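You operate a simulated robot arm through the tools that you are given. There is no shell and no other tool. Be economical: measure what you need, move in short steps, check, and stop when the job is done.

You are at the controls of a simulated robot arm. One attempt, no reset.

Task
Clamp the green and red poles in pole sockets one and two.
Fine: take them from the pole rack; the green pole goes in pole socket one; turn socket knob one fully loose before its pole goes in; tighten each socket's knob after its pole is in; leave socket knob three.

The check looks at the end state, three seconds after you hand in, the way a careful person would. Anything else that was tipped, shoved, dropped, spilled or broken makes it a failure.

Robot
A 7-joint arm with a two-finger parallel gripper, fixed in place. Base frame: the origin is at the foot of the arm, x ahead of it, y to its left, z up. Readings come in m, degrees, newtons and seconds.
With the tool pointing down near the work surface it reaches from about 0.1 to 0.52 m from the base axis. Its first joint turns from -115.0 to 115.0 degrees. Payload 3.91 kg.
Tool frame: the origin (TCP) lies between the finger pads and is the grasp point; the fingertips stand 0.03 m ahead of it; z points along the fingers, y is the line along which they close. The gripper opens to 0.11 m. The fingers are 0.02 m wide and 0.01 m thick; the gripper's body (0.048 by 0.112 m) begins 0.055 m behind the TCP.
Orientation is that of the tool frame in the base frame, as a unit quaternion [w, x, y, z]. With the fingers straight down and closing along the base's y, the tool's x points along the base's -x, its y along +y and its z along -z.

Tools
- The arm moves only by the tool servo_tool. Its argument "moves" is a list of rows, each a list of 7 numbers: the shift along the base's x, y, z in m, then the turn, a rotation vector about the base's x, y, z in rad, then the finger opening in m, from 0 to 0.11. In form: [[tx, ty, tz, wx, wy, wz, gripper], ...]. A call has 1 to 8 rows; each row shifts and turns the commanded pose from where the row before left it. A row lasts 0.2 s, in which the tool goes at most 0.05 m and 8.6 degrees; a call with a longer step from one row to the next is refused whole, and so is a gripper value outside its range. Where a pose cannot be reached the arm comes as near as it can. A force on the tool above 40 N (or 10 N above the force at the start of the call, whichever is more), or a blocked arm, ends the call early, and 0.2 s more pass. Each finger travels about 0.108 m/s and halts on what it meets, pressing with about 34 N; the grip force reading is that of the motor and also rises with nothing between the fingers. The clock runs only during rows and for 0.2 s after the last one: add rows that do not move to give the fingers time. The reply holds the time, the measured pose of the TCP, the force on the tool along the base axes, the opening and the grip force, in the units named above and with some noise.
- Cameras (640 x 400 px; columns grow to the right, rows downward): "scene" is fixed at [0.228, -0.5015, 1.5659]; the picture's right is [0.84, -0.54, 0.00], its down [-0.23, -0.36, -0.90] and it looks along [0.49, 0.76, -0.43] (base axes); focal length 262 px, centre (320, 200). "wrist" rides on the gripper at [0.072, 0.017, -0.103] in the tool frame; the picture's right is [-0.23, 0.97, 0.00], its down [-0.76, -0.18, -0.62] and it looks along [-0.61, -0.14, 0.78] (tool axes); focal length 222 px, centre (320, 200). There is no depth. A picture from a camera that has moved, and an enlarged one, comes with that camera's place and axes in the base frame and with its lens. The place of the scene camera against the robot may be out by one fixed shift of up to 0.025 m in any direction.
- capture(camera): a new picture of that camera. No time passes.
- raise_lower(by): slides the trunk up (or, below 0, down) by that many m; the arm rides with it, the base frame stays. It gives what a move gives, with no picture.
- enlarge(camera, box): a new picture of the part [left, top, right, bottom] of that camera's present view, enlarged. No time passes.
- sign_off(): hands the job in; it is judged then, once.

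Work in short steps. Places have to be worked out from the pictures, the camera data and where the tool is seen: move nearer, look again, correct. Check each grasp and each placing, and mend what went wrong. You have 120 turns and 64 pictures in all, those below and enlarged ones among them. Open the gripper and draw the arm clear of the work before you hand the job in, unless the task says otherwise; then end with one line.

The tools are called after ">>>" as a command line: name --pt "numbers of a row" for each row, then --argument value for the rest, lists and objects as JSON in quotes. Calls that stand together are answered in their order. servo_tool: Moves the arm, as the interface text tells. Its arguments: {"type":"object","properties":{"moves":{"type":"array"}},"required":["moves"]} The other tools are called the same way: raise_lower (by) slides the trunk up or down; capture (camera) takes a picture; enlarge (camera, box) takes an enlarged picture of a part of a camera's view; sign_off () hands the job in.

At the start:

```text
clock: 0.0
tool_pos: [0.3514, 0.2075, 1.5027]
orientation: [0.0, 0.0, 1.0, -0.001]
force: [-0.4, 0.1, -0.6]
gripper_width: 0.1099
finger_force: 0.1
trunk travel left (down, up): [-0.9, 0.09]
```

scene: 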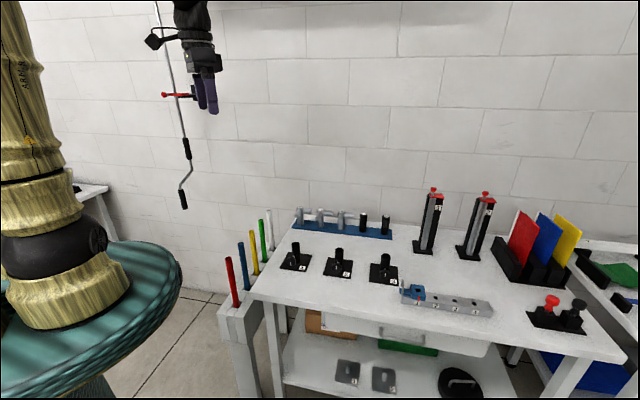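
wrist: 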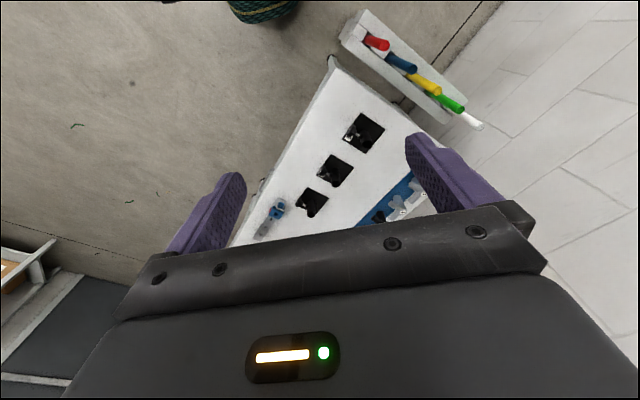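

The poles (red, blue, yellow, green, white) stand in a rack at the table's left and the sockets are on the table. I'll enlarge the scene around both.

>>> enlarge --camera "scene" --box '[210, 190, 410, 315]'

>>> enlarge --camera "wrist" --box '[230, 0, 500, 240]'

```text
3.20 times, centred on (310, 252) of scene
camera zoom: at [0.228, -0.5015, 1.5659], right [0.84, -0.54, 0.0], down [-0.23, -0.36, -0.9], along [0.49, 0.76, -0.43], focal length 839 px, centre (352, 32)
```

zoom: 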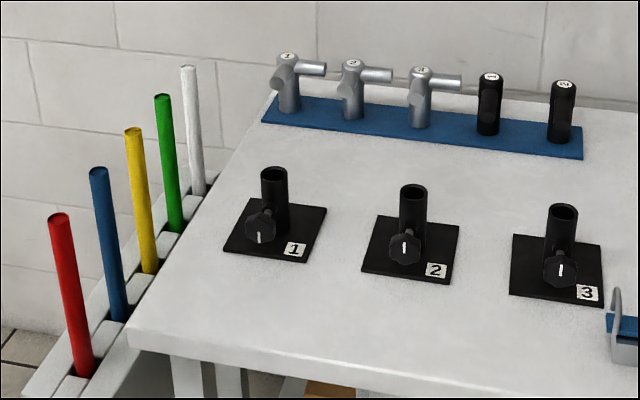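

```text
1.67 times, centred on (365, 120) of wrist
camera zoom: at [0.2794, 0.2245, 1.6055], right [0.23, 0.97, 0.0], down [0.76, -0.18, 0.62], along [0.61, -0.14, -0.78], focal length 370 px, centre (245, 333)
```

zoom: 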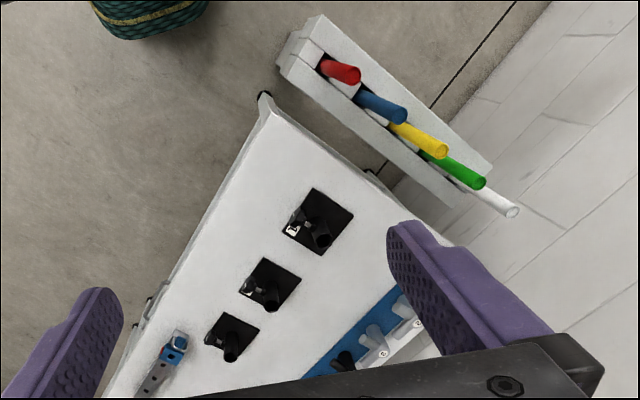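

Triangulating the two views puts the sockets at about (0.62, 0.31) with the table near z 0.83, and the red pole's top near (0.37, 0.37, 0.94). That doesn't fit the stated table height of 0.52, so I'll lower the trunk by 0.2 and look again.

>>> raise_lower --by -0.2

>>> capture --camera "wrist"

>>> capture --camera "scene"

```text
clock: 2.2
tool_pos: [0.3507, 0.2071, 1.301]
orientation: [-0.001, 0.001, 1.0, 0.0]
force: [0.5, 0.0, 0.1]
gripper_width: 0.11
finger_force: 0.1
trunk travel left (down, up): [-0.7, 0.29]
```

```text
59 pictures are left
camera wrist: at [0.2793, 0.2245, 1.4055], right [0.23, 0.97, 0.0], down [0.76, -0.18, 0.62], along [0.61, -0.14, -0.78], focal length 222 px, centre (320, 200)
```

wrist: 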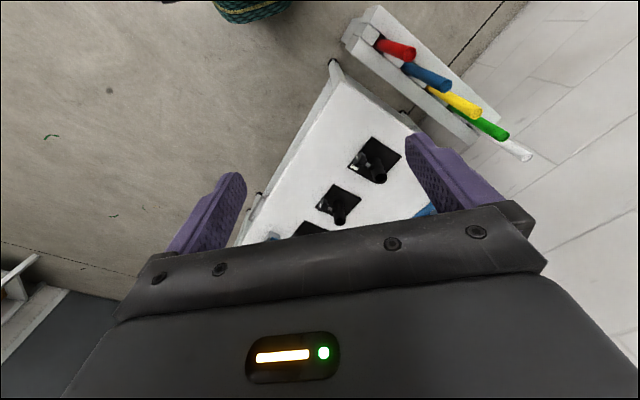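

```text
58 pictures are left
```

scene: 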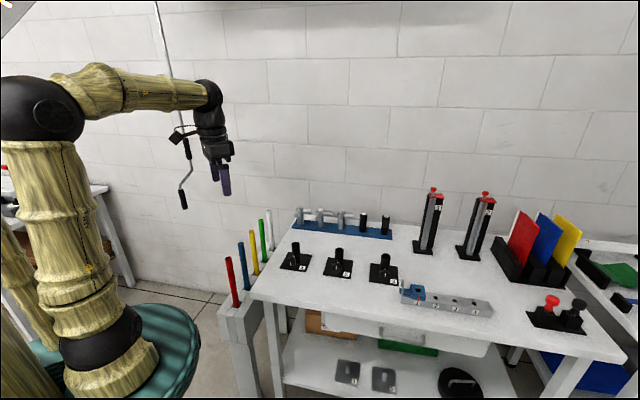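

The parallax confirms it: the table is near z 0.84 and the pole tops near 0.935. I'll turn the tool about 46° so the camera faces the socket row, and come lower and closer.

>>> servo_tool --pt "0.01 -0.008 -0.02 0 0 0.1 0.11" --pt "0.01 -0.008 -0.02 0 0 0.1 0.11" --pt "0.01 -0.008 -0.02 0 0 0.1 0.11" --pt "0.01 -0.008 -0.02 0 0 0.1 0.11" --pt "0.01 -0.008 -0.02 0 0 0.1 0.11" --pt "0.01 -0.008 -0.02 0 0 0.1 0.11" --pt "0.01 -0.008 -0.02 0 0 0.1 0.11" --pt "0.01 -0.008 -0.02 0 0 0.1 0.11"

>>> capture --camera "wrist"

```text
clock: 4.0
tool_pos: [0.4324, 0.1412, 1.1403]
orientation: [0.0, -0.391, 0.92, 0.0]
force: [-1.3, 0.2, -0.2]
gripper_width: 0.1098
finger_force: 0.1
trunk travel left (down, up): [-0.7, 0.29]
```

```text
57 pictures are left
camera wrist: at [0.3713, 0.1012, 1.2443], right [-0.54, 0.84, 0.0], down [0.66, 0.42, 0.62], along [0.52, 0.34, -0.78], focal length 222 px, centre (320, 200)
```

wrist: 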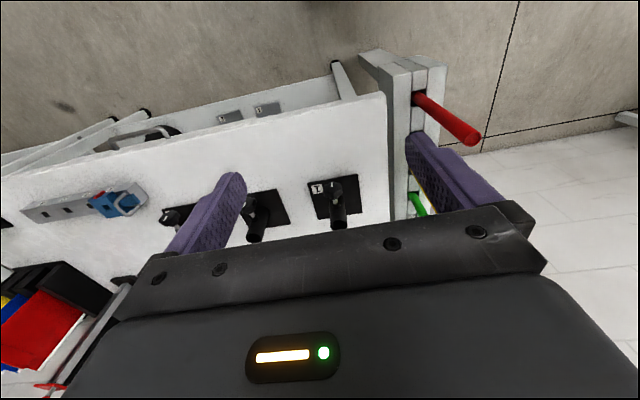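

The view is good; I'll enlarge sockets 1 and 2.

>>> enlarge --camera "wrist" --box '[230, 140, 390, 250]'

```text
3.64 times, centred on (310, 195) of wrist
camera zoom: at [0.3713, 0.1012, 1.2443], right [-0.54, 0.84, 0.0], down [0.66, 0.42, 0.62], along [0.52, 0.34, -0.78], focal length 808 px, centre (356, 218)
```

zoom: 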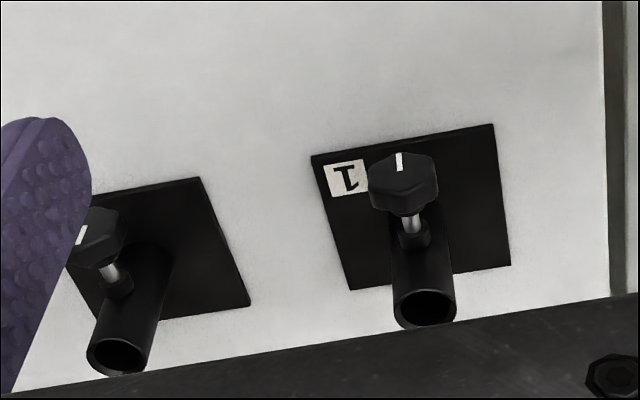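

Knob 1 appears to be near (0.573, 0.264, 0.887) with its axis about 45° in the horizontal plane, and the tube at (0.614, 0.304) with its top near 0.93. I'll move above the knob for a closer look.

>>> servo_tool --pt "0.028 0.0246 -0.02 0 0 -0.018 0.08" --pt "0.028 0.0246 -0.02 0 0 0 0.08" --pt "0.028 0.0246 -0.02 0 0 0 0.08" --pt "0.028 0.0246 -0.02 0 0 0 0.08" --pt "0.028 0.0246 -0.02 0 0 0 0.08" --pt "0 0 0 0 0 0 0.08"

>>> capture --camera "wrist"

>>> capture --camera "scene"

```text
clock: 5.4
tool_pos: [0.5703, 0.269, 1.0406]
orientation: [0.001, -0.381, 0.924, 0.001]
force: [-0.1, 0.5, 1.1]
gripper_width: 0.0801
finger_force: 0.1
trunk travel left (down, up): [-0.7, 0.29]
```

```text
55 pictures are left
camera wrist: at [0.5081, 0.2304, 1.1451], right [-0.53, 0.85, 0.0], down [0.67, 0.41, 0.62], along [0.53, 0.33, -0.78], focal length 222 px, centre (320, 200)
```

wrist: 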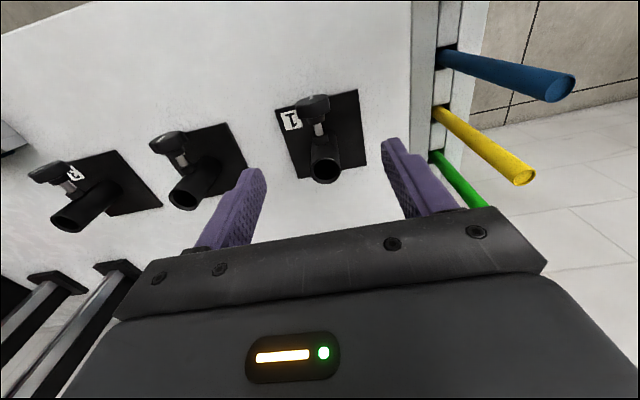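

```text
54 pictures are left
```

scene: 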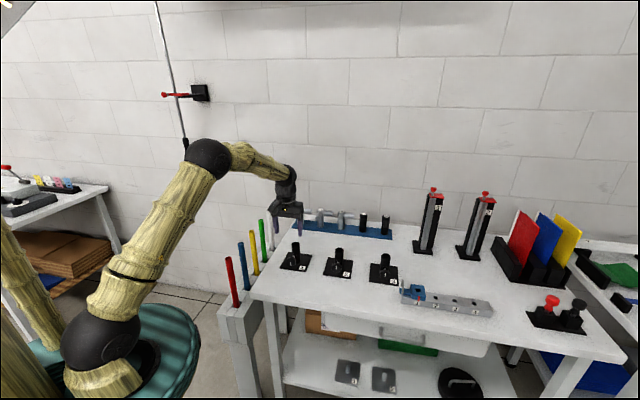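

I'm close enough now for precise angles; I'll enlarge socket 1.

>>> enlarge --camera "wrist" --box '[250, 70, 390, 200]'

>>> enlarge --camera "wrist" --box '[410, 20, 620, 220]'

```text
3.08 times, centred on (320, 135) of wrist
camera zoom: at [0.5081, 0.2304, 1.1451], right [-0.53, 0.85, 0.0], down [0.67, 0.41, 0.62], along [0.53, 0.33, -0.78], focal length 684 px, centre (320, 400)
```

zoom: 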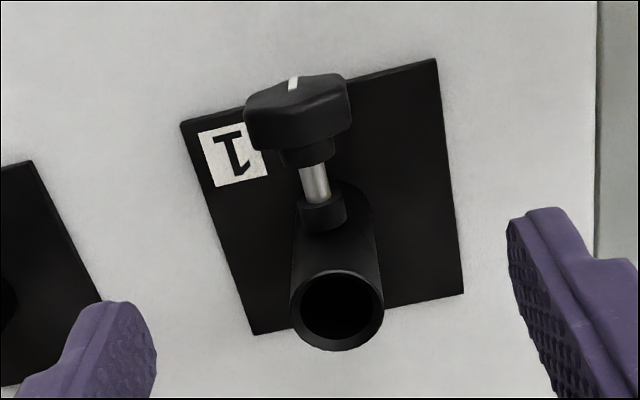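

```text
2.00 times, centred on (515, 120) of wrist
camera zoom: at [0.5081, 0.2304, 1.1451], right [-0.53, 0.85, 0.0], down [0.67, 0.41, 0.62], along [0.53, 0.33, -0.78], focal length 444 px, centre (-70, 360)
```

zoom: 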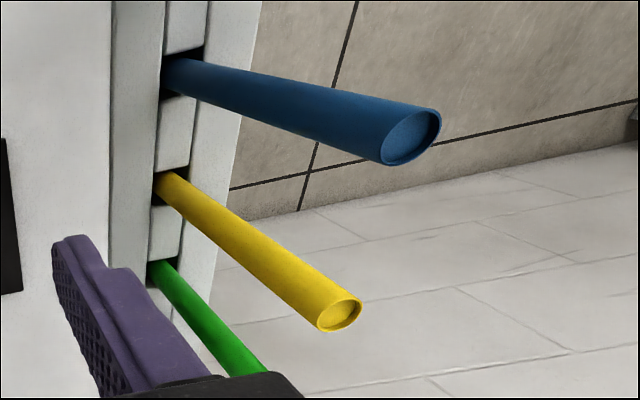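

Triangulation gives tube 1's top at (0.614, 0.304, 0.931), the plate at z 0.846, and knob 1's centre near (0.573, 0.263, 0.888), about 0.042 wide. I'll grip the knob from above and turn about its axis, starting from a 35° lean to the tighten side at a standoff.

>>> servo_tool --pt "0.0078 -0.0085 -0.0158 0.0864 0.0864 0 0.06" --pt "0.0078 -0.0085 -0.0158 0.0864 0.0864 0 0.06" --pt "0.0078 -0.0085 -0.0158 0.0864 0.0864 0 0.06" --pt "0.0078 -0.0085 -0.0158 0.0864 0.0864 0 0.06" --pt "0.0078 -0.0085 -0.0158 0.0864 0.0864 0 0.06" --pt "0 0 0 0 0 0 0.06"

>>> capture --camera "wrist"

```text
clock: 6.8
tool_pos: [0.6112, 0.223, 0.9627]
orientation: [-0.115, -0.363, 0.882, 0.279]
force: [-0.1, -0.3, 0.1]
gripper_width: 0.0603
finger_force: 0.0
trunk travel left (down, up): [-0.7, 0.29]
```

```text
51 pictures are left
camera wrist: at [0.5924, 0.1399, 1.0576], right [-0.4, 0.73, 0.56], down [0.9, 0.18, 0.41], along [0.19, 0.66, -0.72], focal length 222 px, centre (320, 200)
```

wrist: 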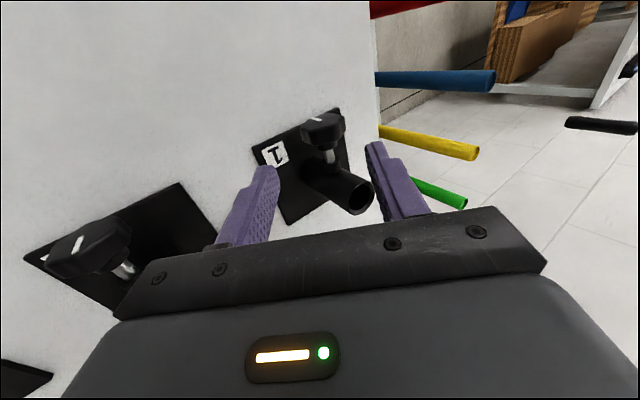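

The knob projects between the fingers as predicted, so I'll advance along the tool axis to straddle it.

>>> servo_tool --pt "-0.0075 0.008 -0.0146 0 0 0 0.06" --pt "-0.0075 0.008 -0.0146 0 0 0 0.06" --pt "-0.0075 0.008 -0.0146 0 0 0 0.06" --pt "-0.0075 0.008 -0.0146 0 0 0 0.06" --pt "0 0 0 0 0 0 0.06"

>>> capture --camera "wrist"

>>> enlarge --camera "scene" --box '[240, 190, 380, 300]'

```text
clock: 8.0
tool_pos: [0.5805, 0.2546, 0.9069]
orientation: [-0.115, -0.363, 0.882, 0.278]
force: [-0.1, 0.3, 0.2]
gripper_width: 0.0599
finger_force: 0.0
trunk travel left (down, up): [-0.7, 0.29]
```

```text
50 pictures are left
camera wrist: at [0.562, 0.1723, 1.0001], right [-0.4, 0.73, 0.56], down [0.9, 0.18, 0.41], along [0.2, 0.66, -0.72], focal length 222 px, centre (320, 200)
```

wrist: 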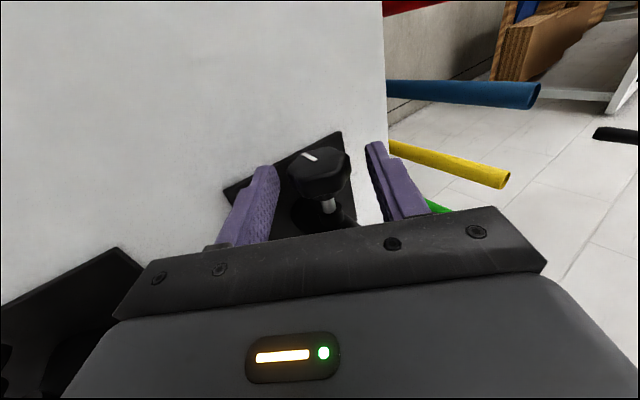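

```text
3.64 times, centred on (310, 245) of scene
camera zoom: at [0.228, -0.5015, 1.5659], right [0.84, -0.54, 0.0], down [-0.23, -0.36, -0.9], along [0.49, 0.76, -0.43], focal length 954 px, centre (356, 36)
```

zoom: 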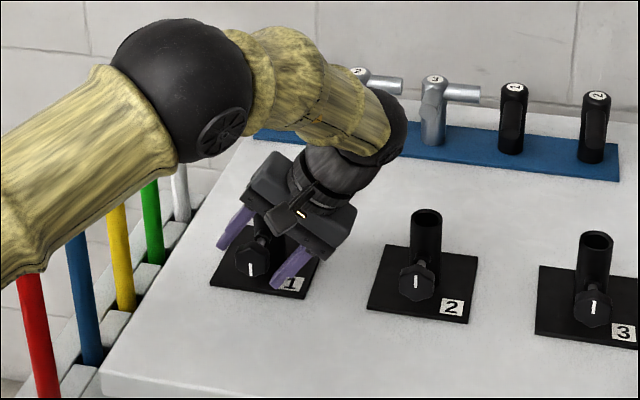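

The knob sits centred between the fingers; close on it.

>>> servo_tool --pt "0 0 0 0 0 0 0.04" --pt "0 0 0 0 0 0 0.03" --pt "0 0 0 0 0 0 0.03"

>>> capture --camera "wrist"

```text
clock: 8.8
tool_pos: [0.5807, 0.2552, 0.9048]
orientation: [-0.115, -0.363, 0.882, 0.278]
force: [-0.3, -1.2, -2.5]
gripper_width: 0.0376
finger_force: 44.7
trunk travel left (down, up): [-0.7, 0.29]
```

```text
48 pictures are left
camera wrist: at [0.5622, 0.1721, 1.0001], right [-0.4, 0.73, 0.56], down [0.9, 0.18, 0.41], along [0.2, 0.66, -0.72], focal length 222 px, centre (320, 200)
```

wrist: 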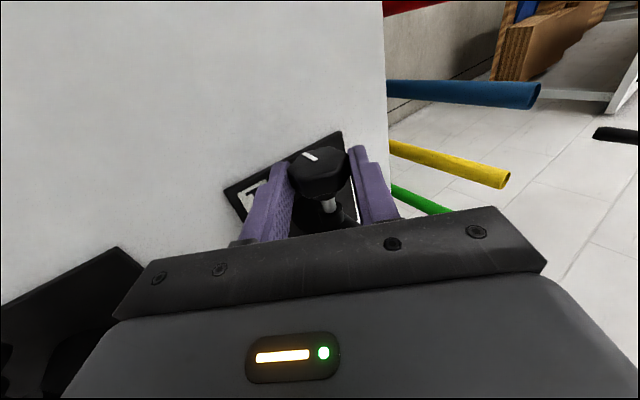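

Gripped at 0.0376. Now I'll turn about the knob axis in the loosening direction (counter-clockwise seen from its face) by 68°.

>>> servo_tool --pt "-0.0018 0.0018 0.0015 -0.1049 -0.1049 0 0.03" --pt "-0.0019 0.0019 0.0011 -0.1049 -0.1049 0 0.03" --pt "-0.002 0.002 0.0007 -0.1049 -0.1049 0 0.03" --pt "-0.0021 0.0021 0.0003 -0.1049 -0.1049 0 0.03" --pt "-0.0021 0.0021 -0.0002 -0.1049 -0.1049 0 0.03" --pt "-0.002 0.002 -0.0006 -0.1049 -0.1049 0 0.03" --pt "-0.002 0.002 -0.001 -0.1049 -0.1049 0 0.03" --pt "-0.0018 0.0018 -0.0014 -0.1049 -0.1049 0 0.03"

>>> capture --camera "wrist"

>>> enlarge --camera "scene" --box '[240, 190, 380, 300]'

```text
clock: 10.6
tool_pos: [0.5665, 0.2699, 0.9068]
orientation: [0.111, -0.364, 0.886, -0.264]
force: [22.2, -5.8, 17.9]
gripper_width: 0.0376
finger_force: 45.1
trunk travel left (down, up): [-0.7, 0.29]
```

```text
47 pictures are left
camera wrist: at [0.4659, 0.2687, 0.9834], right [-0.41, 0.74, -0.53], down [0.4, 0.67, 0.62], along [0.82, 0.04, -0.57], focal length 222 px, centre (320, 200)
```

wrist: 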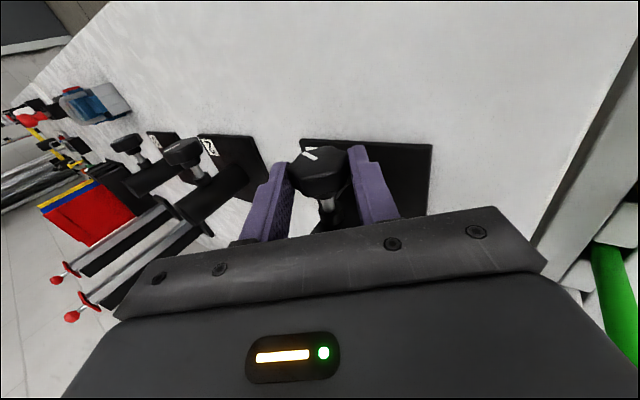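

```text
3.64 times, centred on (310, 245) of scene
camera zoom: at [0.228, -0.5015, 1.5659], right [0.84, -0.54, 0.0], down [-0.23, -0.36, -0.9], along [0.49, 0.76, -0.43], focal length 954 px, centre (356, 36)
```

zoom: 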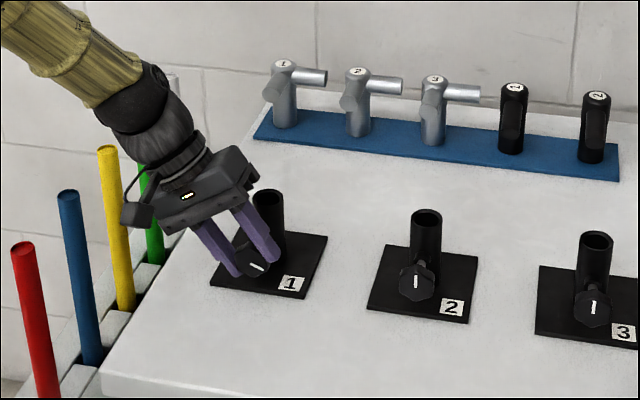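

The knob turned with the tool (its line tilted). I'll release, swing back 60° and take another stroke.

>>> servo_tool --pt "0 0 0 0 0 0 0.06" --pt "0.0018 -0.0018 0.0014 0.1049 0.1049 0 0.06" --pt "0.002 -0.002 0.001 0.1049 0.1049 0 0.06" --pt "0.002 -0.002 0.0006 0.1049 0.1049 0 0.06" --pt "0.0021 -0.0021 0.0002 0.1049 0.1049 0 0.06" --pt "0.0021 -0.0021 -0.0003 0.1049 0.1049 0 0.06" --pt "0.002 -0.002 -0.0007 0.1049 0.1049 0 0.06" --pt "0.0019 -0.0019 -0.0011 0.1049 0.1049 0 0.06"

>>> capture --camera "wrist"

```text
clock: 12.4
tool_pos: [0.5791, 0.2569, 0.9053]
orientation: [-0.088, -0.37, 0.9, 0.214]
force: [0.0, 0.2, 0.1]
gripper_width: 0.06
finger_force: 0.2
trunk travel left (down, up): [-0.7, 0.29]
```

```text
45 pictures are left
camera wrist: at [0.5511, 0.1839, 1.006], right [-0.45, 0.78, 0.44], down [0.85, 0.23, 0.48], along [0.27, 0.59, -0.76], focal length 222 px, centre (320, 200)
```

wrist: 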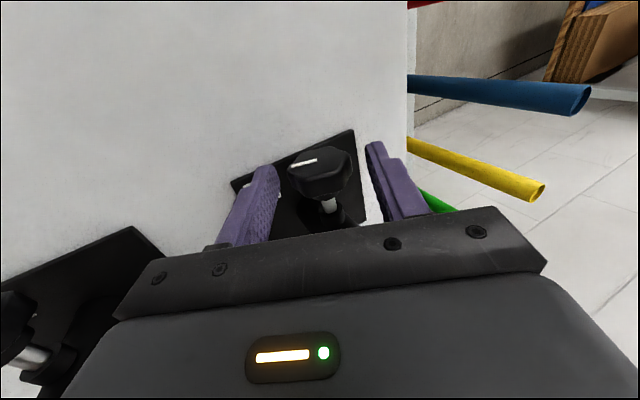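

The line has turned and stays put. Next loosening stroke.

>>> servo_tool --pt "0 0 0 0 0 0 0.03" --pt "-0.0019 0.0019 0.0011 -0.1049 -0.1049 0 0.03" --pt "-0.002 0.002 0.0007 -0.1049 -0.1049 0 0.03" --pt "-0.0021 0.0021 0.0003 -0.1049 -0.1049 0 0.03" --pt "-0.0021 0.0021 -0.0002 -0.1049 -0.1049 0 0.03" --pt "-0.002 0.002 -0.0006 -0.1049 -0.1049 0 0.03" --pt "-0.002 0.002 -0.001 -0.1049 -0.1049 0 0.03" --pt "-0.0018 0.0018 -0.0014 -0.1049 -0.1049 0 0.03"

>>> capture --camera "wrist"

```text
clock: 14.2
tool_pos: [0.5664, 0.2699, 0.9061]
orientation: [0.109, -0.365, 0.887, -0.262]
force: [27.0, -0.2, 9.3]
gripper_width: 0.0374
finger_force: 44.6
trunk travel left (down, up): [-0.7, 0.29]
```

```text
44 pictures are left
camera wrist: at [0.4667, 0.2686, 0.9828], right [-0.41, 0.74, -0.53], down [0.4, 0.67, 0.62], along [0.82, 0.04, -0.58], focal length 222 px, centre (320, 200)
```

wrist: 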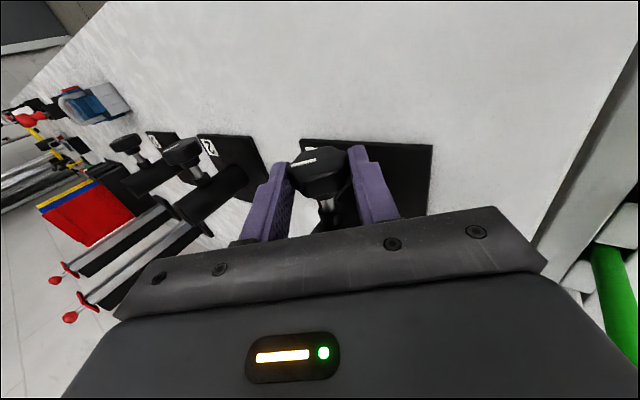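

It moved with the tool again. I'll swing back for another stroke.

>>> servo_tool --pt "0 0 0 0 0 0 0.06" --pt "0.0018 -0.0018 0.0014 0.1049 0.1049 0 0.06" --pt "0.002 -0.002 0.001 0.1049 0.1049 0 0.06" --pt "0.002 -0.002 0.0006 0.1049 0.1049 0 0.06" --pt "0.0021 -0.0021 0.0002 0.1049 0.1049 0 0.06" --pt "0.0021 -0.0021 -0.0003 0.1049 0.1049 0 0.06" --pt "0.002 -0.002 -0.0007 0.1049 0.1049 0 0.06" --pt "0.0019 -0.0019 -0.0011 0.1049 0.1049 0 0.06"

>>> enlarge --camera "wrist" --box '[220, 110, 420, 240]'

>>> servo_tool --pt "0 0 0 0 0 0 0.03" --pt "-0.0019 0.0019 0.0011 -0.1049 -0.1049 0 0.03" --pt "-0.002 0.002 0.0007 -0.1049 -0.1049 0 0.03" --pt "-0.0021 0.0021 0.0003 -0.1049 -0.1049 0 0.03" --pt "-0.0021 0.0021 -0.0002 -0.1049 -0.1049 0 0.03" --pt "-0.002 0.002 -0.0006 -0.1049 -0.1049 0 0.03" --pt "-0.002 0.002 -0.001 -0.1049 -0.1049 0 0.03" --pt "-0.0018 0.0018 -0.0014 -0.1049 -0.1049 0 0.03"

>>> enlarge --camera "wrist" --box '[220, 110, 420, 240]'

```text
clock: 16.0
tool_pos: [0.5779, 0.2566, 0.9069]
orientation: [-0.088, -0.371, 0.9, 0.213]
force: [1.0, 0.6, -0.5]
gripper_width: 0.0599
finger_force: 0.0
trunk travel left (down, up): [-0.7, 0.29]
```

```text
3.08 times, centred on (320, 175) of wrist
camera zoom: at [0.5501, 0.1835, 1.0068], right [-0.45, 0.78, 0.44], down [0.85, 0.23, 0.48], along [0.27, 0.59, -0.76], focal length 684 px, centre (320, 277)
```

zoom: 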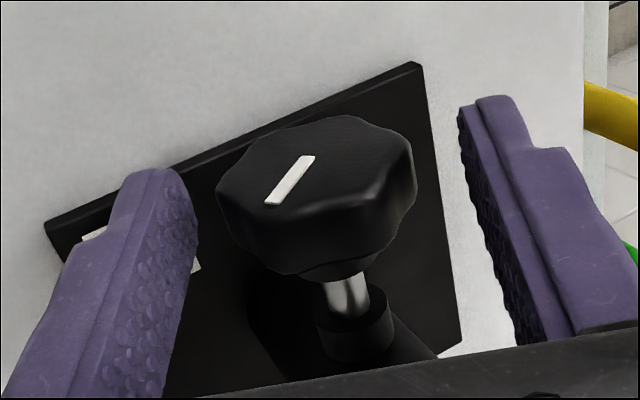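

```text
clock: 17.8
tool_pos: [0.5662, 0.2695, 0.907]
orientation: [0.109, -0.364, 0.887, -0.263]
force: [12.5, -9.2, 6.5]
gripper_width: 0.0382
finger_force: 8.0
trunk travel left (down, up): [-0.7, 0.29]
```

```text
3.08 times, centred on (320, 175) of wrist
camera zoom: at [0.465, 0.2683, 0.9838], right [-0.41, 0.74, -0.53], down [0.41, 0.67, 0.62], along [0.82, 0.04, -0.58], focal length 684 px, centre (320, 277)
```

zoom: 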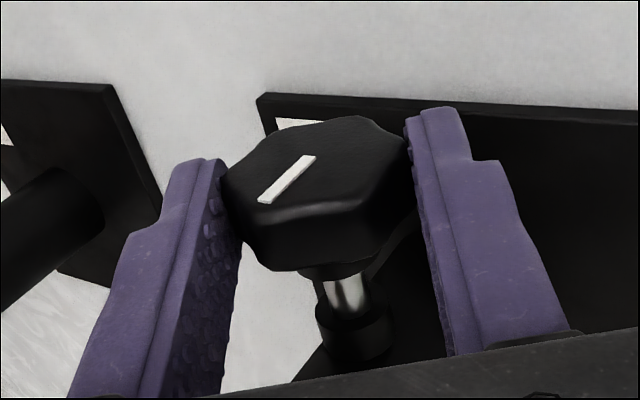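

The third stroke moved too, though finger force was low at the end, which may mean a stop. I'll take another stroke and compare the line afterwards.

>>> servo_tool --pt "0 0 0 0 0 0 0.06" --pt "0.0018 -0.0018 0.0014 0.1049 0.1049 0 0.06" --pt "0.002 -0.002 0.001 0.1049 0.1049 0 0.06" --pt "0.002 -0.002 0.0006 0.1049 0.1049 0 0.06" --pt "0.0021 -0.0021 0.0002 0.1049 0.1049 0 0.06" --pt "0.0021 -0.0021 -0.0003 0.1049 0.1049 0 0.06" --pt "0.002 -0.002 -0.0007 0.1049 0.1049 0 0.06" --pt "0.0019 -0.0019 -0.0011 0.1049 0.1049 0 0.06"

>>> enlarge --camera "wrist" --box '[220, 110, 420, 240]'

>>> servo_tool --pt "0 0 0 0 0 0 0.03" --pt "-0.0019 0.0019 0.0011 -0.1049 -0.1049 0 0.03" --pt "-0.002 0.002 0.0007 -0.1049 -0.1049 0 0.03" --pt "-0.0021 0.0021 0.0003 -0.1049 -0.1049 0 0.03" --pt "-0.0021 0.0021 -0.0002 -0.1049 -0.1049 0 0.03" --pt "-0.002 0.002 -0.0006 -0.1049 -0.1049 0 0.03" --pt "-0.002 0.002 -0.001 -0.1049 -0.1049 0 0.03" --pt "-0.0018 0.0018 -0.0014 -0.1049 -0.1049 0 0.03"

>>> enlarge --camera "wrist" --box '[220, 110, 420, 240]'

```text
clock: 19.6
tool_pos: [0.5775, 0.2581, 0.9048]
orientation: [-0.088, -0.371, 0.899, 0.214]
force: [-0.8, 0.3, -0.4]
gripper_width: 0.0598
finger_force: 0.0
trunk travel left (down, up): [-0.7, 0.29]
```

```text
3.08 times, centred on (320, 175) of wrist
camera zoom: at [0.5492, 0.1844, 1.0059], right [-0.45, 0.78, 0.44], down [0.85, 0.23, 0.48], along [0.27, 0.59, -0.76], focal length 684 px, centre (320, 277)
```

zoom: 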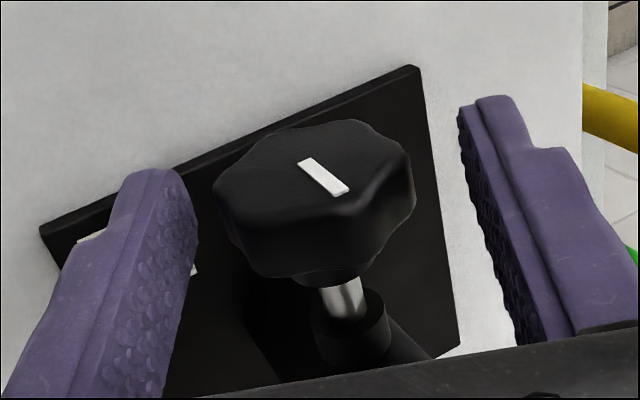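

```text
clock: 21.4
tool_pos: [0.5661, 0.2688, 0.9057]
orientation: [0.108, -0.363, 0.887, -0.264]
force: [16.3, -13.6, 6.1]
gripper_width: 0.0379
finger_force: 44.7
trunk travel left (down, up): [-0.7, 0.29]
```

```text
3.08 times, centred on (320, 175) of wrist
camera zoom: at [0.4659, 0.2677, 0.9825], right [-0.41, 0.74, -0.53], down [0.41, 0.67, 0.62], along [0.82, 0.04, -0.58], focal length 684 px, centre (320, 277)
```

zoom: 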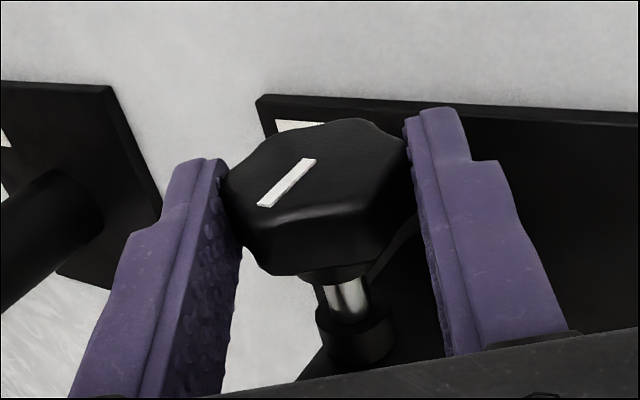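

The line's absolute angle after strokes 3 and 4 is identical, so the fingers slipped one lobe and knob 1 is at its loose stop. I'll release, back off and straighten up.

>>> servo_tool --pt "0 0 0 0 0 0 0.065" --pt "-0.013 0.013 0.0275 0 0 0 0.065" --pt "-0.013 0.013 0.0275 0 0 0 0.065" --pt "-0.013 0.013 0.0275 0 0 0 0.07" --pt "0 0.01 0.03 0.103 0.103 0 0.07" --pt "0 0.02 0.03 0.103 0.103 0 0.07" --pt "0 0.02 0.03 0.103 0.103 0 0.07" --pt "0 0.02 0.03 0.103 0.103 0 0.07"

>>> capture --camera "wrist"

>>> enlarge --camera "scene" --box '[210, 190, 410, 315]'

```text
clock: 23.2
tool_pos: [0.5297, 0.3777, 1.1052]
orientation: [-0.001, -0.381, 0.925, 0.004]
force: [0.4, -0.2, 0.3]
gripper_width: 0.07
finger_force: 0.1
trunk travel left (down, up): [-0.7, 0.29]
```

```text
39 pictures are left
camera wrist: at [0.4675, 0.3385, 1.2087], right [-0.52, 0.85, 0.01], down [0.67, 0.41, 0.62], along [0.53, 0.33, -0.78], focal length 222 px, centre (320, 200)
```

wrist: 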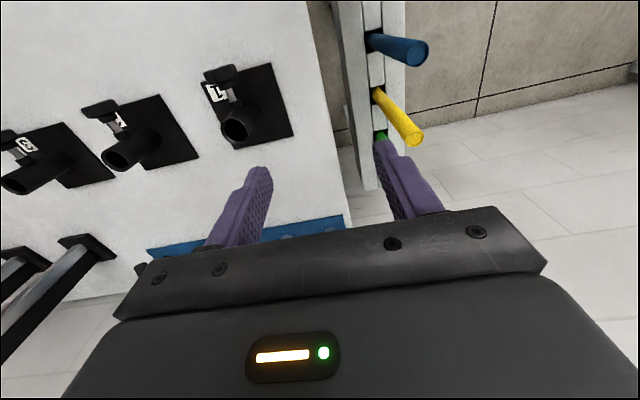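

```text
3.20 times, centred on (310, 252) of scene
camera zoom: at [0.228, -0.5015, 1.5659], right [0.84, -0.54, 0.0], down [-0.23, -0.36, -0.9], along [0.49, 0.76, -0.43], focal length 839 px, centre (352, 32)
```

zoom: 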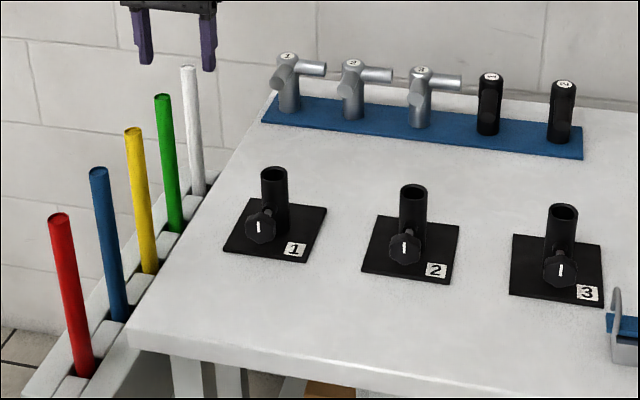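

Knob 1's line went from the lower half to the upper half, about 180°. I'll check knobs 1–3 more closely in the scene view.

>>> enlarge --camera "scene" --box '[275, 235, 405, 295]'

```text
4.92 times, centred on (340, 265) of scene
camera zoom: at [0.228, -0.5015, 1.5659], right [0.84, -0.54, 0.0], down [-0.23, -0.36, -0.9], along [0.49, 0.76, -0.43], focal length 1291 px, centre (222, -120)
```

zoom: 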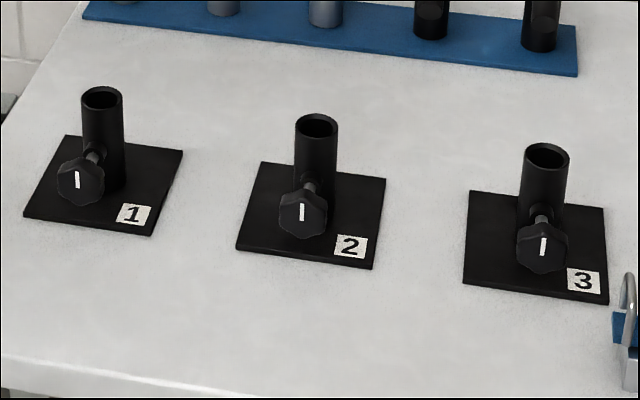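

Loose is "line up", and knobs 2 and 3 already look loose. Next I'll move above the rack (clear of the pole tops) to locate the green pole.

>>> servo_tool --pt "-0.008 0.03 0.005 0 0 0 0.07" --pt "-0.008 0.03 0.005 0 0 0 0.07" --pt "-0.008 0.03 0.005 0 0 0 0.07" --pt "-0.008 0.03 0.005 0 0 0 0.07" --pt "0 0 0 0 0 0 0.07"

>>> capture --camera "wrist"

```text
clock: 24.4
tool_pos: [0.4948, 0.4988, 1.1272]
orientation: [-0.002, -0.381, 0.925, 0.003]
force: [1.2, 0.0, -0.4]
gripper_width: 0.0702
finger_force: 0.1
trunk travel left (down, up): [-0.7, 0.29]
```

```text
36 pictures are left
camera wrist: at [0.4319, 0.4594, 1.2311], right [-0.52, 0.85, 0.01], down [0.67, 0.41, 0.62], along [0.53, 0.33, -0.78], focal length 222 px, centre (320, 200)
```

wrist: 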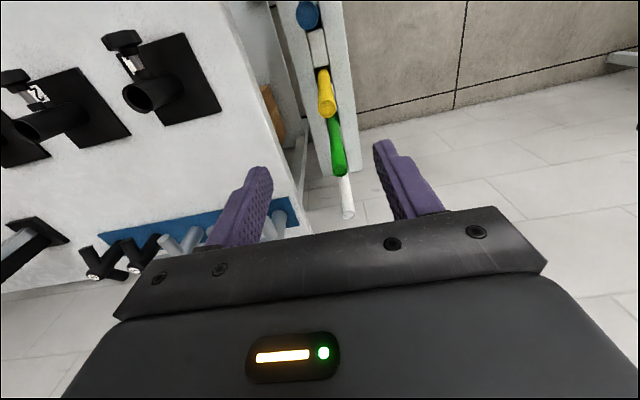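

>>> enlarge --camera "wrist" --box '[270, 50, 400, 220]'

```text
2.35 times, centred on (335, 135) of wrist
camera zoom: at [0.4319, 0.4594, 1.2311], right [-0.52, 0.85, 0.01], down [0.67, 0.41, 0.62], along [0.53, 0.33, -0.78], focal length 523 px, centre (285, 353)
```

zoom: 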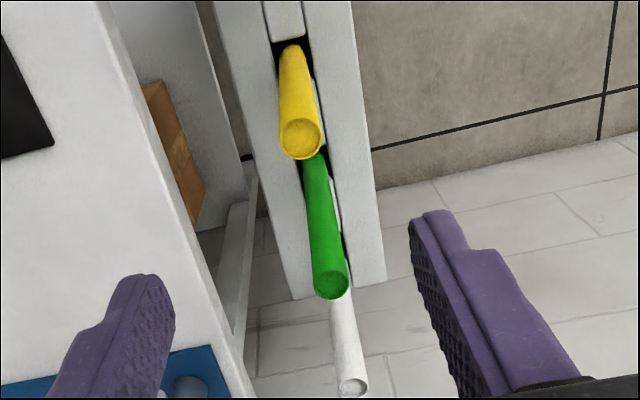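

The green top is near (0.573, 0.584, 0.92) and yellow is 0.1 behind it. I'll move above green, staying over the top, to test reach.

>>> servo_tool --pt "0.0156 0.017 -0.02 0 0 0 0.07" --pt "0.0156 0.017 -0.02 0 0 0 0.07" --pt "0.0156 0.017 -0.02 0 0 0 0.07" --pt "0.0156 0.017 -0.02 0 0 0 0.07" --pt "0.0156 0.017 -0.02 0 0 0 0.07" --pt "0 0 0 0 0 0 0.07"

>>> capture --camera "wrist"

```text
clock: 25.8
tool_pos: [0.533, 0.5056, 1.0257]
orientation: [-0.001, -0.381, 0.925, 0.003]
force: [-0.3, 0.8, 0.0]
gripper_width: 0.0701
finger_force: 0.1
out of reach, approached as far as the arm can: row 1, 2, 3, 4, 5
trunk travel left (down, up): [-0.7, 0.29]
```

```text
34 pictures are left
camera wrist: at [0.471, 0.4672, 1.1298], right [-0.53, 0.85, 0.01], down [0.67, 0.41, 0.62], along [0.53, 0.33, -0.78], focal length 222 px, centre (320, 200)
```

wrist: 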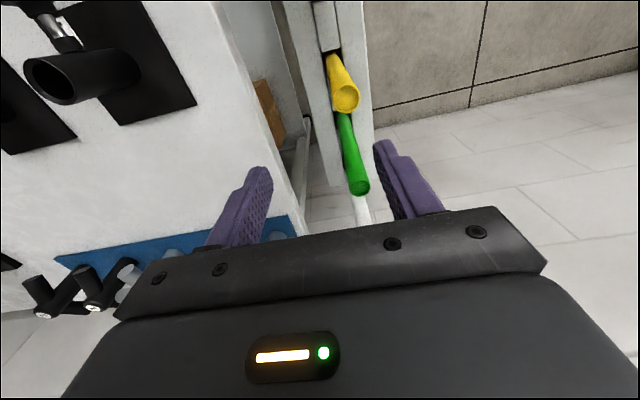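

Green is beyond the straight-down reach, so I'll tilt the fingers about 20° outward (radially) to gain reach; the camera stays above the yellow pole's top.

>>> servo_tool --pt "0 0 0.005 0.0823 -0.0823 0 0.07" --pt "0 0 0.005 0.0823 -0.0823 0 0.07" --pt "0 0 0.005 0.0823 -0.0823 0 0.07" --pt "0 0 0 0 0 0 0.07"

```text
clock: 26.8
tool_pos: [0.5351, 0.5088, 1.042]
orientation: [0.16, -0.376, 0.91, 0.07]
force: [-0.6, 0.7, 0.9]
gripper_width: 0.0699
finger_force: 0.0
trunk travel left (down, up): [-0.7, 0.29]
```

The tilt worked with the position held. Now I'll move over the green pole.

>>> servo_tool --pt "0.0095 0.0188 0 0 0 0 0.07" --pt "0.0095 0.0188 0 0 0 0 0.07" --pt "0.0095 0.0188 0 0 0 0 0.07" --pt "0.0095 0.0188 0 0 0 0 0.07" --pt "0 0 0 0 0 0 0.07"

>>> capture --camera "wrist"

>>> capture --camera "scene"

```text
clock: 28.0
tool_pos: [0.5657, 0.5726, 1.04]
orientation: [0.158, -0.375, 0.911, 0.068]
force: [1.2, 0.5, -0.3]
gripper_width: 0.0701
finger_force: 0.1
out of reach, approached as far as the arm can: row 4
trunk travel left (down, up): [-0.7, 0.29]
```

```text
33 pictures are left
camera wrist: at [0.4818, 0.5116, 1.1133], right [-0.54, 0.84, 0.08], down [0.49, 0.23, 0.84], along [0.69, 0.49, -0.53], focal length 222 px, centre (320, 200)
```

wrist: 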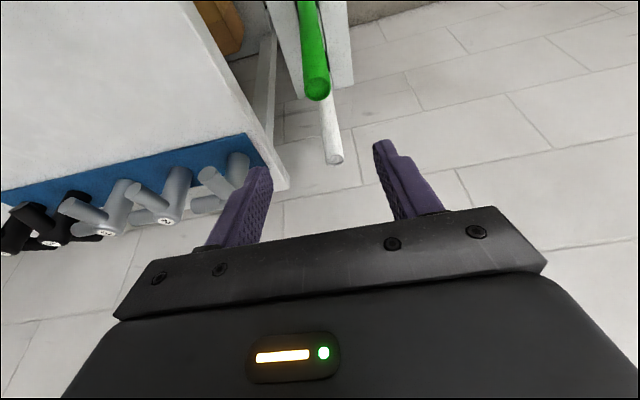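

```text
32 pictures are left
```

scene: 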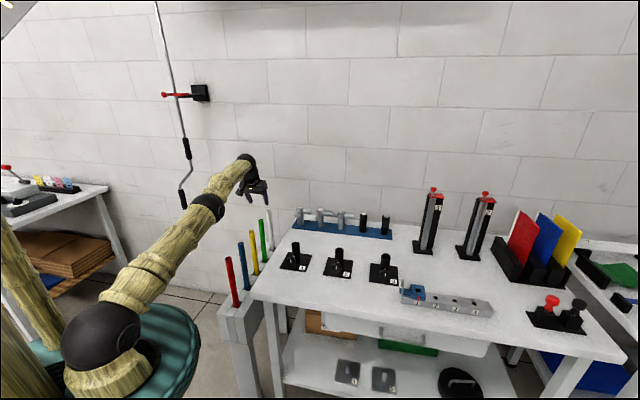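

The arm is stretched upward; lifting the trunk and lowering the arm by the same amount makes it level and increases reach.

>>> raise_lower --by 0.16

>>> servo_tool --pt "0 0 -0.03 0 0 0 0.07" --pt "0 0 -0.03 0 0 0 0.07" --pt "0 0 -0.03 0 0 0 0.07" --pt "0 0 -0.03 0 0 0 0.07" --pt "0.004 0.005 -0.03 0 0 0 0.07" --pt "0.003 0.006 -0.01 0 0 0 0.07" --pt "0 0 0 0 0 0 0.07"

>>> enlarge --camera "wrist" --box '[260, 20, 400, 200]'

```text
clock: 29.8
tool_pos: [0.5665, 0.5722, 1.2028]
orientation: [0.16, -0.376, 0.91, 0.07]
force: [-0.3, 1.2, -0.8]
gripper_width: 0.07
finger_force: 0.2
trunk travel left (down, up): [-0.86, 0.13]
```

```text
clock: 31.4
tool_pos: [0.5724, 0.5799, 1.0449]
orientation: [0.159, -0.376, 0.91, 0.071]
force: [-0.5, 0.2, -0.5]
gripper_width: 0.0702
finger_force: 0.1
out of reach, approached as far as the arm can: row 6
trunk travel left (down, up): [-0.86, 0.13]
```

```text
2.22 times, centred on (330, 110) of wrist
camera zoom: at [0.4869, 0.5195, 1.1176], right [-0.54, 0.84, 0.09], down [0.48, 0.22, 0.85], along [0.69, 0.49, -0.53], focal length 494 px, centre (298, 400)
```

zoom: 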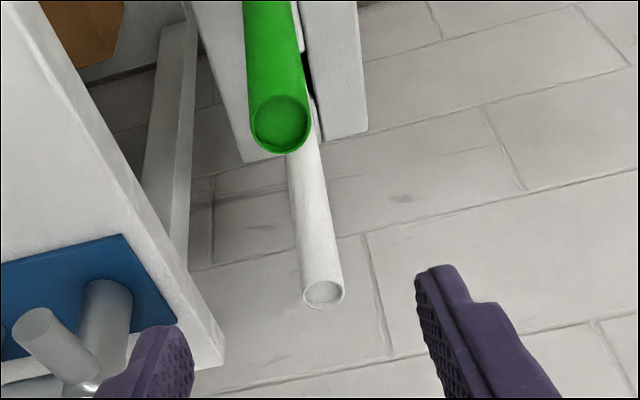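

Green is at about (0.571, 0.5845). A small sideways correction, then I lower by trunk to just above the pole top and check.

>>> servo_tool --pt "-0.003 0.004 0 0 0 0 0.07" --pt "0 0 0 0 0 0 0.07"

>>> raise_lower --by -0.075

>>> capture --camera "wrist"

```text
clock: 32.0
tool_pos: [0.5665, 0.5839, 1.0447]
orientation: [0.161, -0.375, 0.91, 0.07]
force: [0.3, -0.3, 0.9]
gripper_width: 0.0699
finger_force: 0.0
trunk travel left (down, up): [-0.86, 0.13]
```

```text
clock: 33.1
tool_pos: [0.5677, 0.5842, 0.9702]
orientation: [0.16, -0.376, 0.91, 0.071]
force: [-0.1, 0.0, 0.7]
gripper_width: 0.0698
finger_force: 0.0
trunk travel left (down, up): [-0.785, 0.205]
```

```text
30 pictures are left
camera wrist: at [0.4831, 0.5226, 1.0424], right [-0.54, 0.84, 0.09], down [0.48, 0.22, 0.85], along [0.69, 0.49, -0.53], focal length 222 px, centre (320, 200)
```

wrist: 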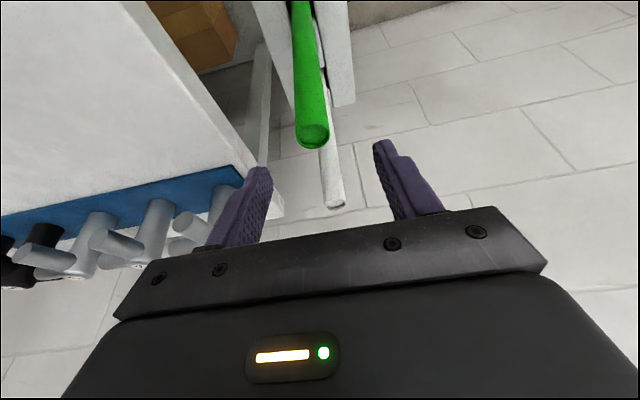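

The green pole's top lies just short of the tips, between the fingers. I'll descend 0.08 and close.

>>> raise_lower --by -0.08

>>> servo_tool --pt "0.002 0.001 0 0 0 0 0.04" --pt "0 0 0 0 0 0 0.015" --pt "0 0 0 0 0 0 0.015"

>>> capture --camera "wrist"

```text
clock: 34.3
tool_pos: [0.5679, 0.5844, 0.8901]
orientation: [0.16, -0.376, 0.91, 0.07]
force: [-0.7, -0.9, 0.7]
gripper_width: 0.0702
finger_force: 0.0
trunk travel left (down, up): [-0.705, 0.285]
```

```text
clock: 35.1
tool_pos: [0.5687, 0.5834, 0.8894]
orientation: [0.161, -0.376, 0.91, 0.07]
force: [0.6, 1.0, 0.7]
gripper_width: 0.0241
finger_force: 33.9
trunk travel left (down, up): [-0.705, 0.285]
```

```text
29 pictures are left
camera wrist: at [0.484, 0.5219, 0.9621], right [-0.54, 0.84, 0.09], down [0.48, 0.22, 0.85], along [0.69, 0.49, -0.53], focal length 222 px, centre (320, 200)
```

wrist: 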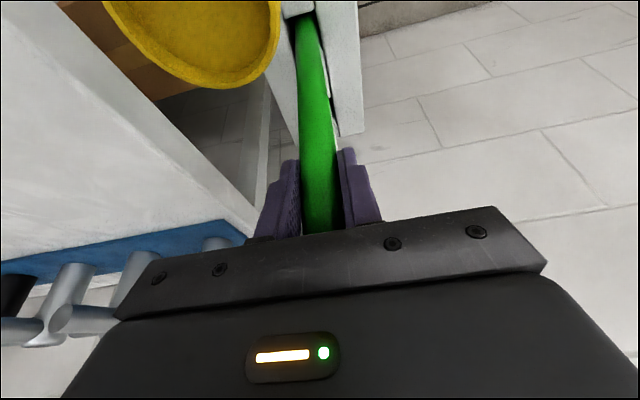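

Gripped at 0.024. Lifting straight up with the trunk.

>>> raise_lower --by 0.28

>>> enlarge --camera "scene" --box '[180, 110, 380, 300]'

```text
clock: 37.9
tool_pos: [0.5678, 0.5831, 1.1689]
orientation: [0.159, -0.376, 0.91, 0.07]
force: [0.7, 0.4, -1.3]
gripper_width: 0.0244
finger_force: 34.0
trunk travel left (down, up): [-0.985, 0.005]
```

```text
2.11 times, centred on (280, 205) of scene
camera zoom: at [0.228, -0.5015, 1.5659], right [0.84, -0.54, 0.0], down [-0.23, -0.36, -0.9], along [0.49, 0.76, -0.43], focal length 552 px, centre (404, 190)
```

zoom: 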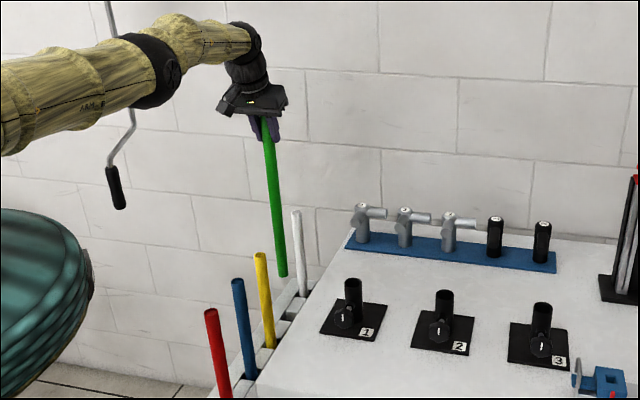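

The pole hangs with its bottom near z 0.80, about 0.36 below the TCP. I'll shift 0.05 toward the gap between rack and table, then move inward while rising.

>>> servo_tool --pt "0.0175 -0.0175 0 0 0 0 0.015" --pt "0.0175 -0.0175 0 0 0 0 0.015" --pt "-0.015 -0.015 0.025 0 0 0 0.015" --pt "-0.015 -0.015 0.025 0 0 0 0.015" --pt "-0.015 -0.015 0.03 0 0 0 0.015" --pt "-0.015 -0.015 0.03 0 0 0 0.015" --pt "-0.005 -0.005 0.03 0 0 0 0.015" --pt "-0.005 -0.005 0.03 0 0 0 0.015"

>>> enlarge --camera "scene" --box '[180, 90, 380, 290]'

```text
clock: 39.7
tool_pos: [0.5328, 0.4751, 1.34]
orientation: [0.161, -0.375, 0.91, 0.069]
force: [-0.8, -1.3, -1.7]
gripper_width: 0.0238
finger_force: 34.2
trunk travel left (down, up): [-0.985, 0.005]
```

```text
2.00 times, centred on (280, 190) of scene
camera zoom: at [0.228, -0.5015, 1.5659], right [0.84, -0.54, 0.0], down [-0.23, -0.36, -0.9], along [0.49, 0.76, -0.43], focal length 524 px, centre (400, 220)
```

zoom: 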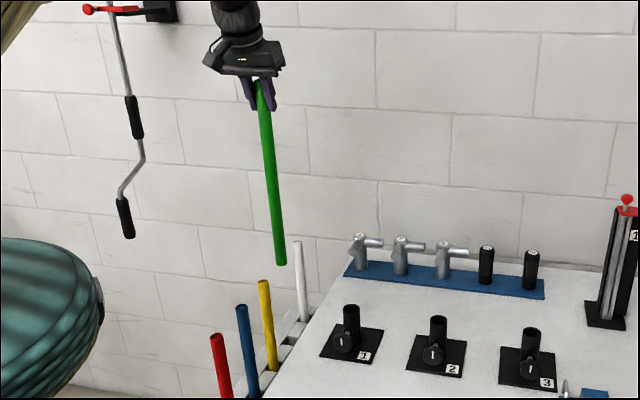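

The bottom is at about z 0.976, above the tube (0.931), and the pole looks vertical. Moving over socket 1.

>>> servo_tool --pt "0.0159 -0.0344 0 0 0 0 0.015" --pt "0.0159 -0.0344 0 0 0 0 0.015" --pt "0.0159 -0.0344 0 0 0 0 0.015" --pt "0.0159 -0.0344 0 0 0 0 0.015" --pt "0.0159 -0.0344 0 0 0 0 0.015" --pt "0 0 0 0 0 0 0.015"

>>> enlarge --camera "wrist" --box '[220, 0, 420, 240]'

>>> enlarge --camera "scene" --box '[235, 180, 355, 280]'

```text
clock: 41.1
tool_pos: [0.6117, 0.3078, 1.3414]
orientation: [0.159, -0.377, 0.91, 0.07]
force: [0.4, 0.3, -1.4]
gripper_width: 0.024
finger_force: 34.1
trunk travel left (down, up): [-0.985, 0.005]
```

```text
1.67 times, centred on (320, 120) of wrist
camera zoom: at [0.5282, 0.2469, 1.4127], right [-0.54, 0.84, 0.08], down [0.48, 0.23, 0.85], along [0.69, 0.49, -0.53], focal length 370 px, centre (320, 333)
```

zoom: 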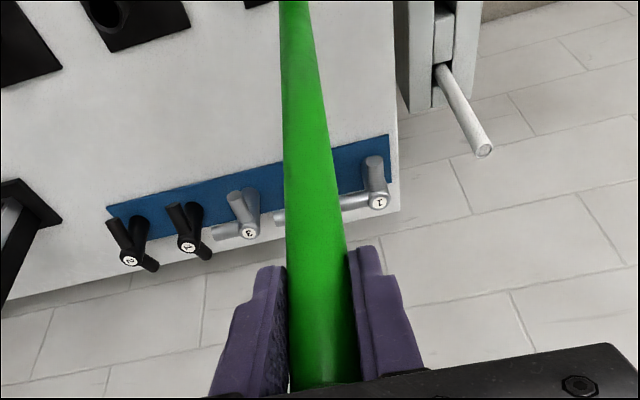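

```text
4.00 times, centred on (295, 230) of scene
camera zoom: at [0.228, -0.5015, 1.5659], right [0.84, -0.54, 0.0], down [-0.23, -0.36, -0.9], along [0.49, 0.76, -0.43], focal length 1049 px, centre (420, 80)
```

zoom: 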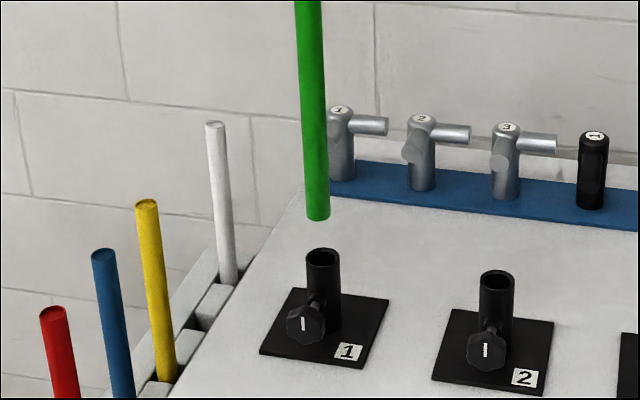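

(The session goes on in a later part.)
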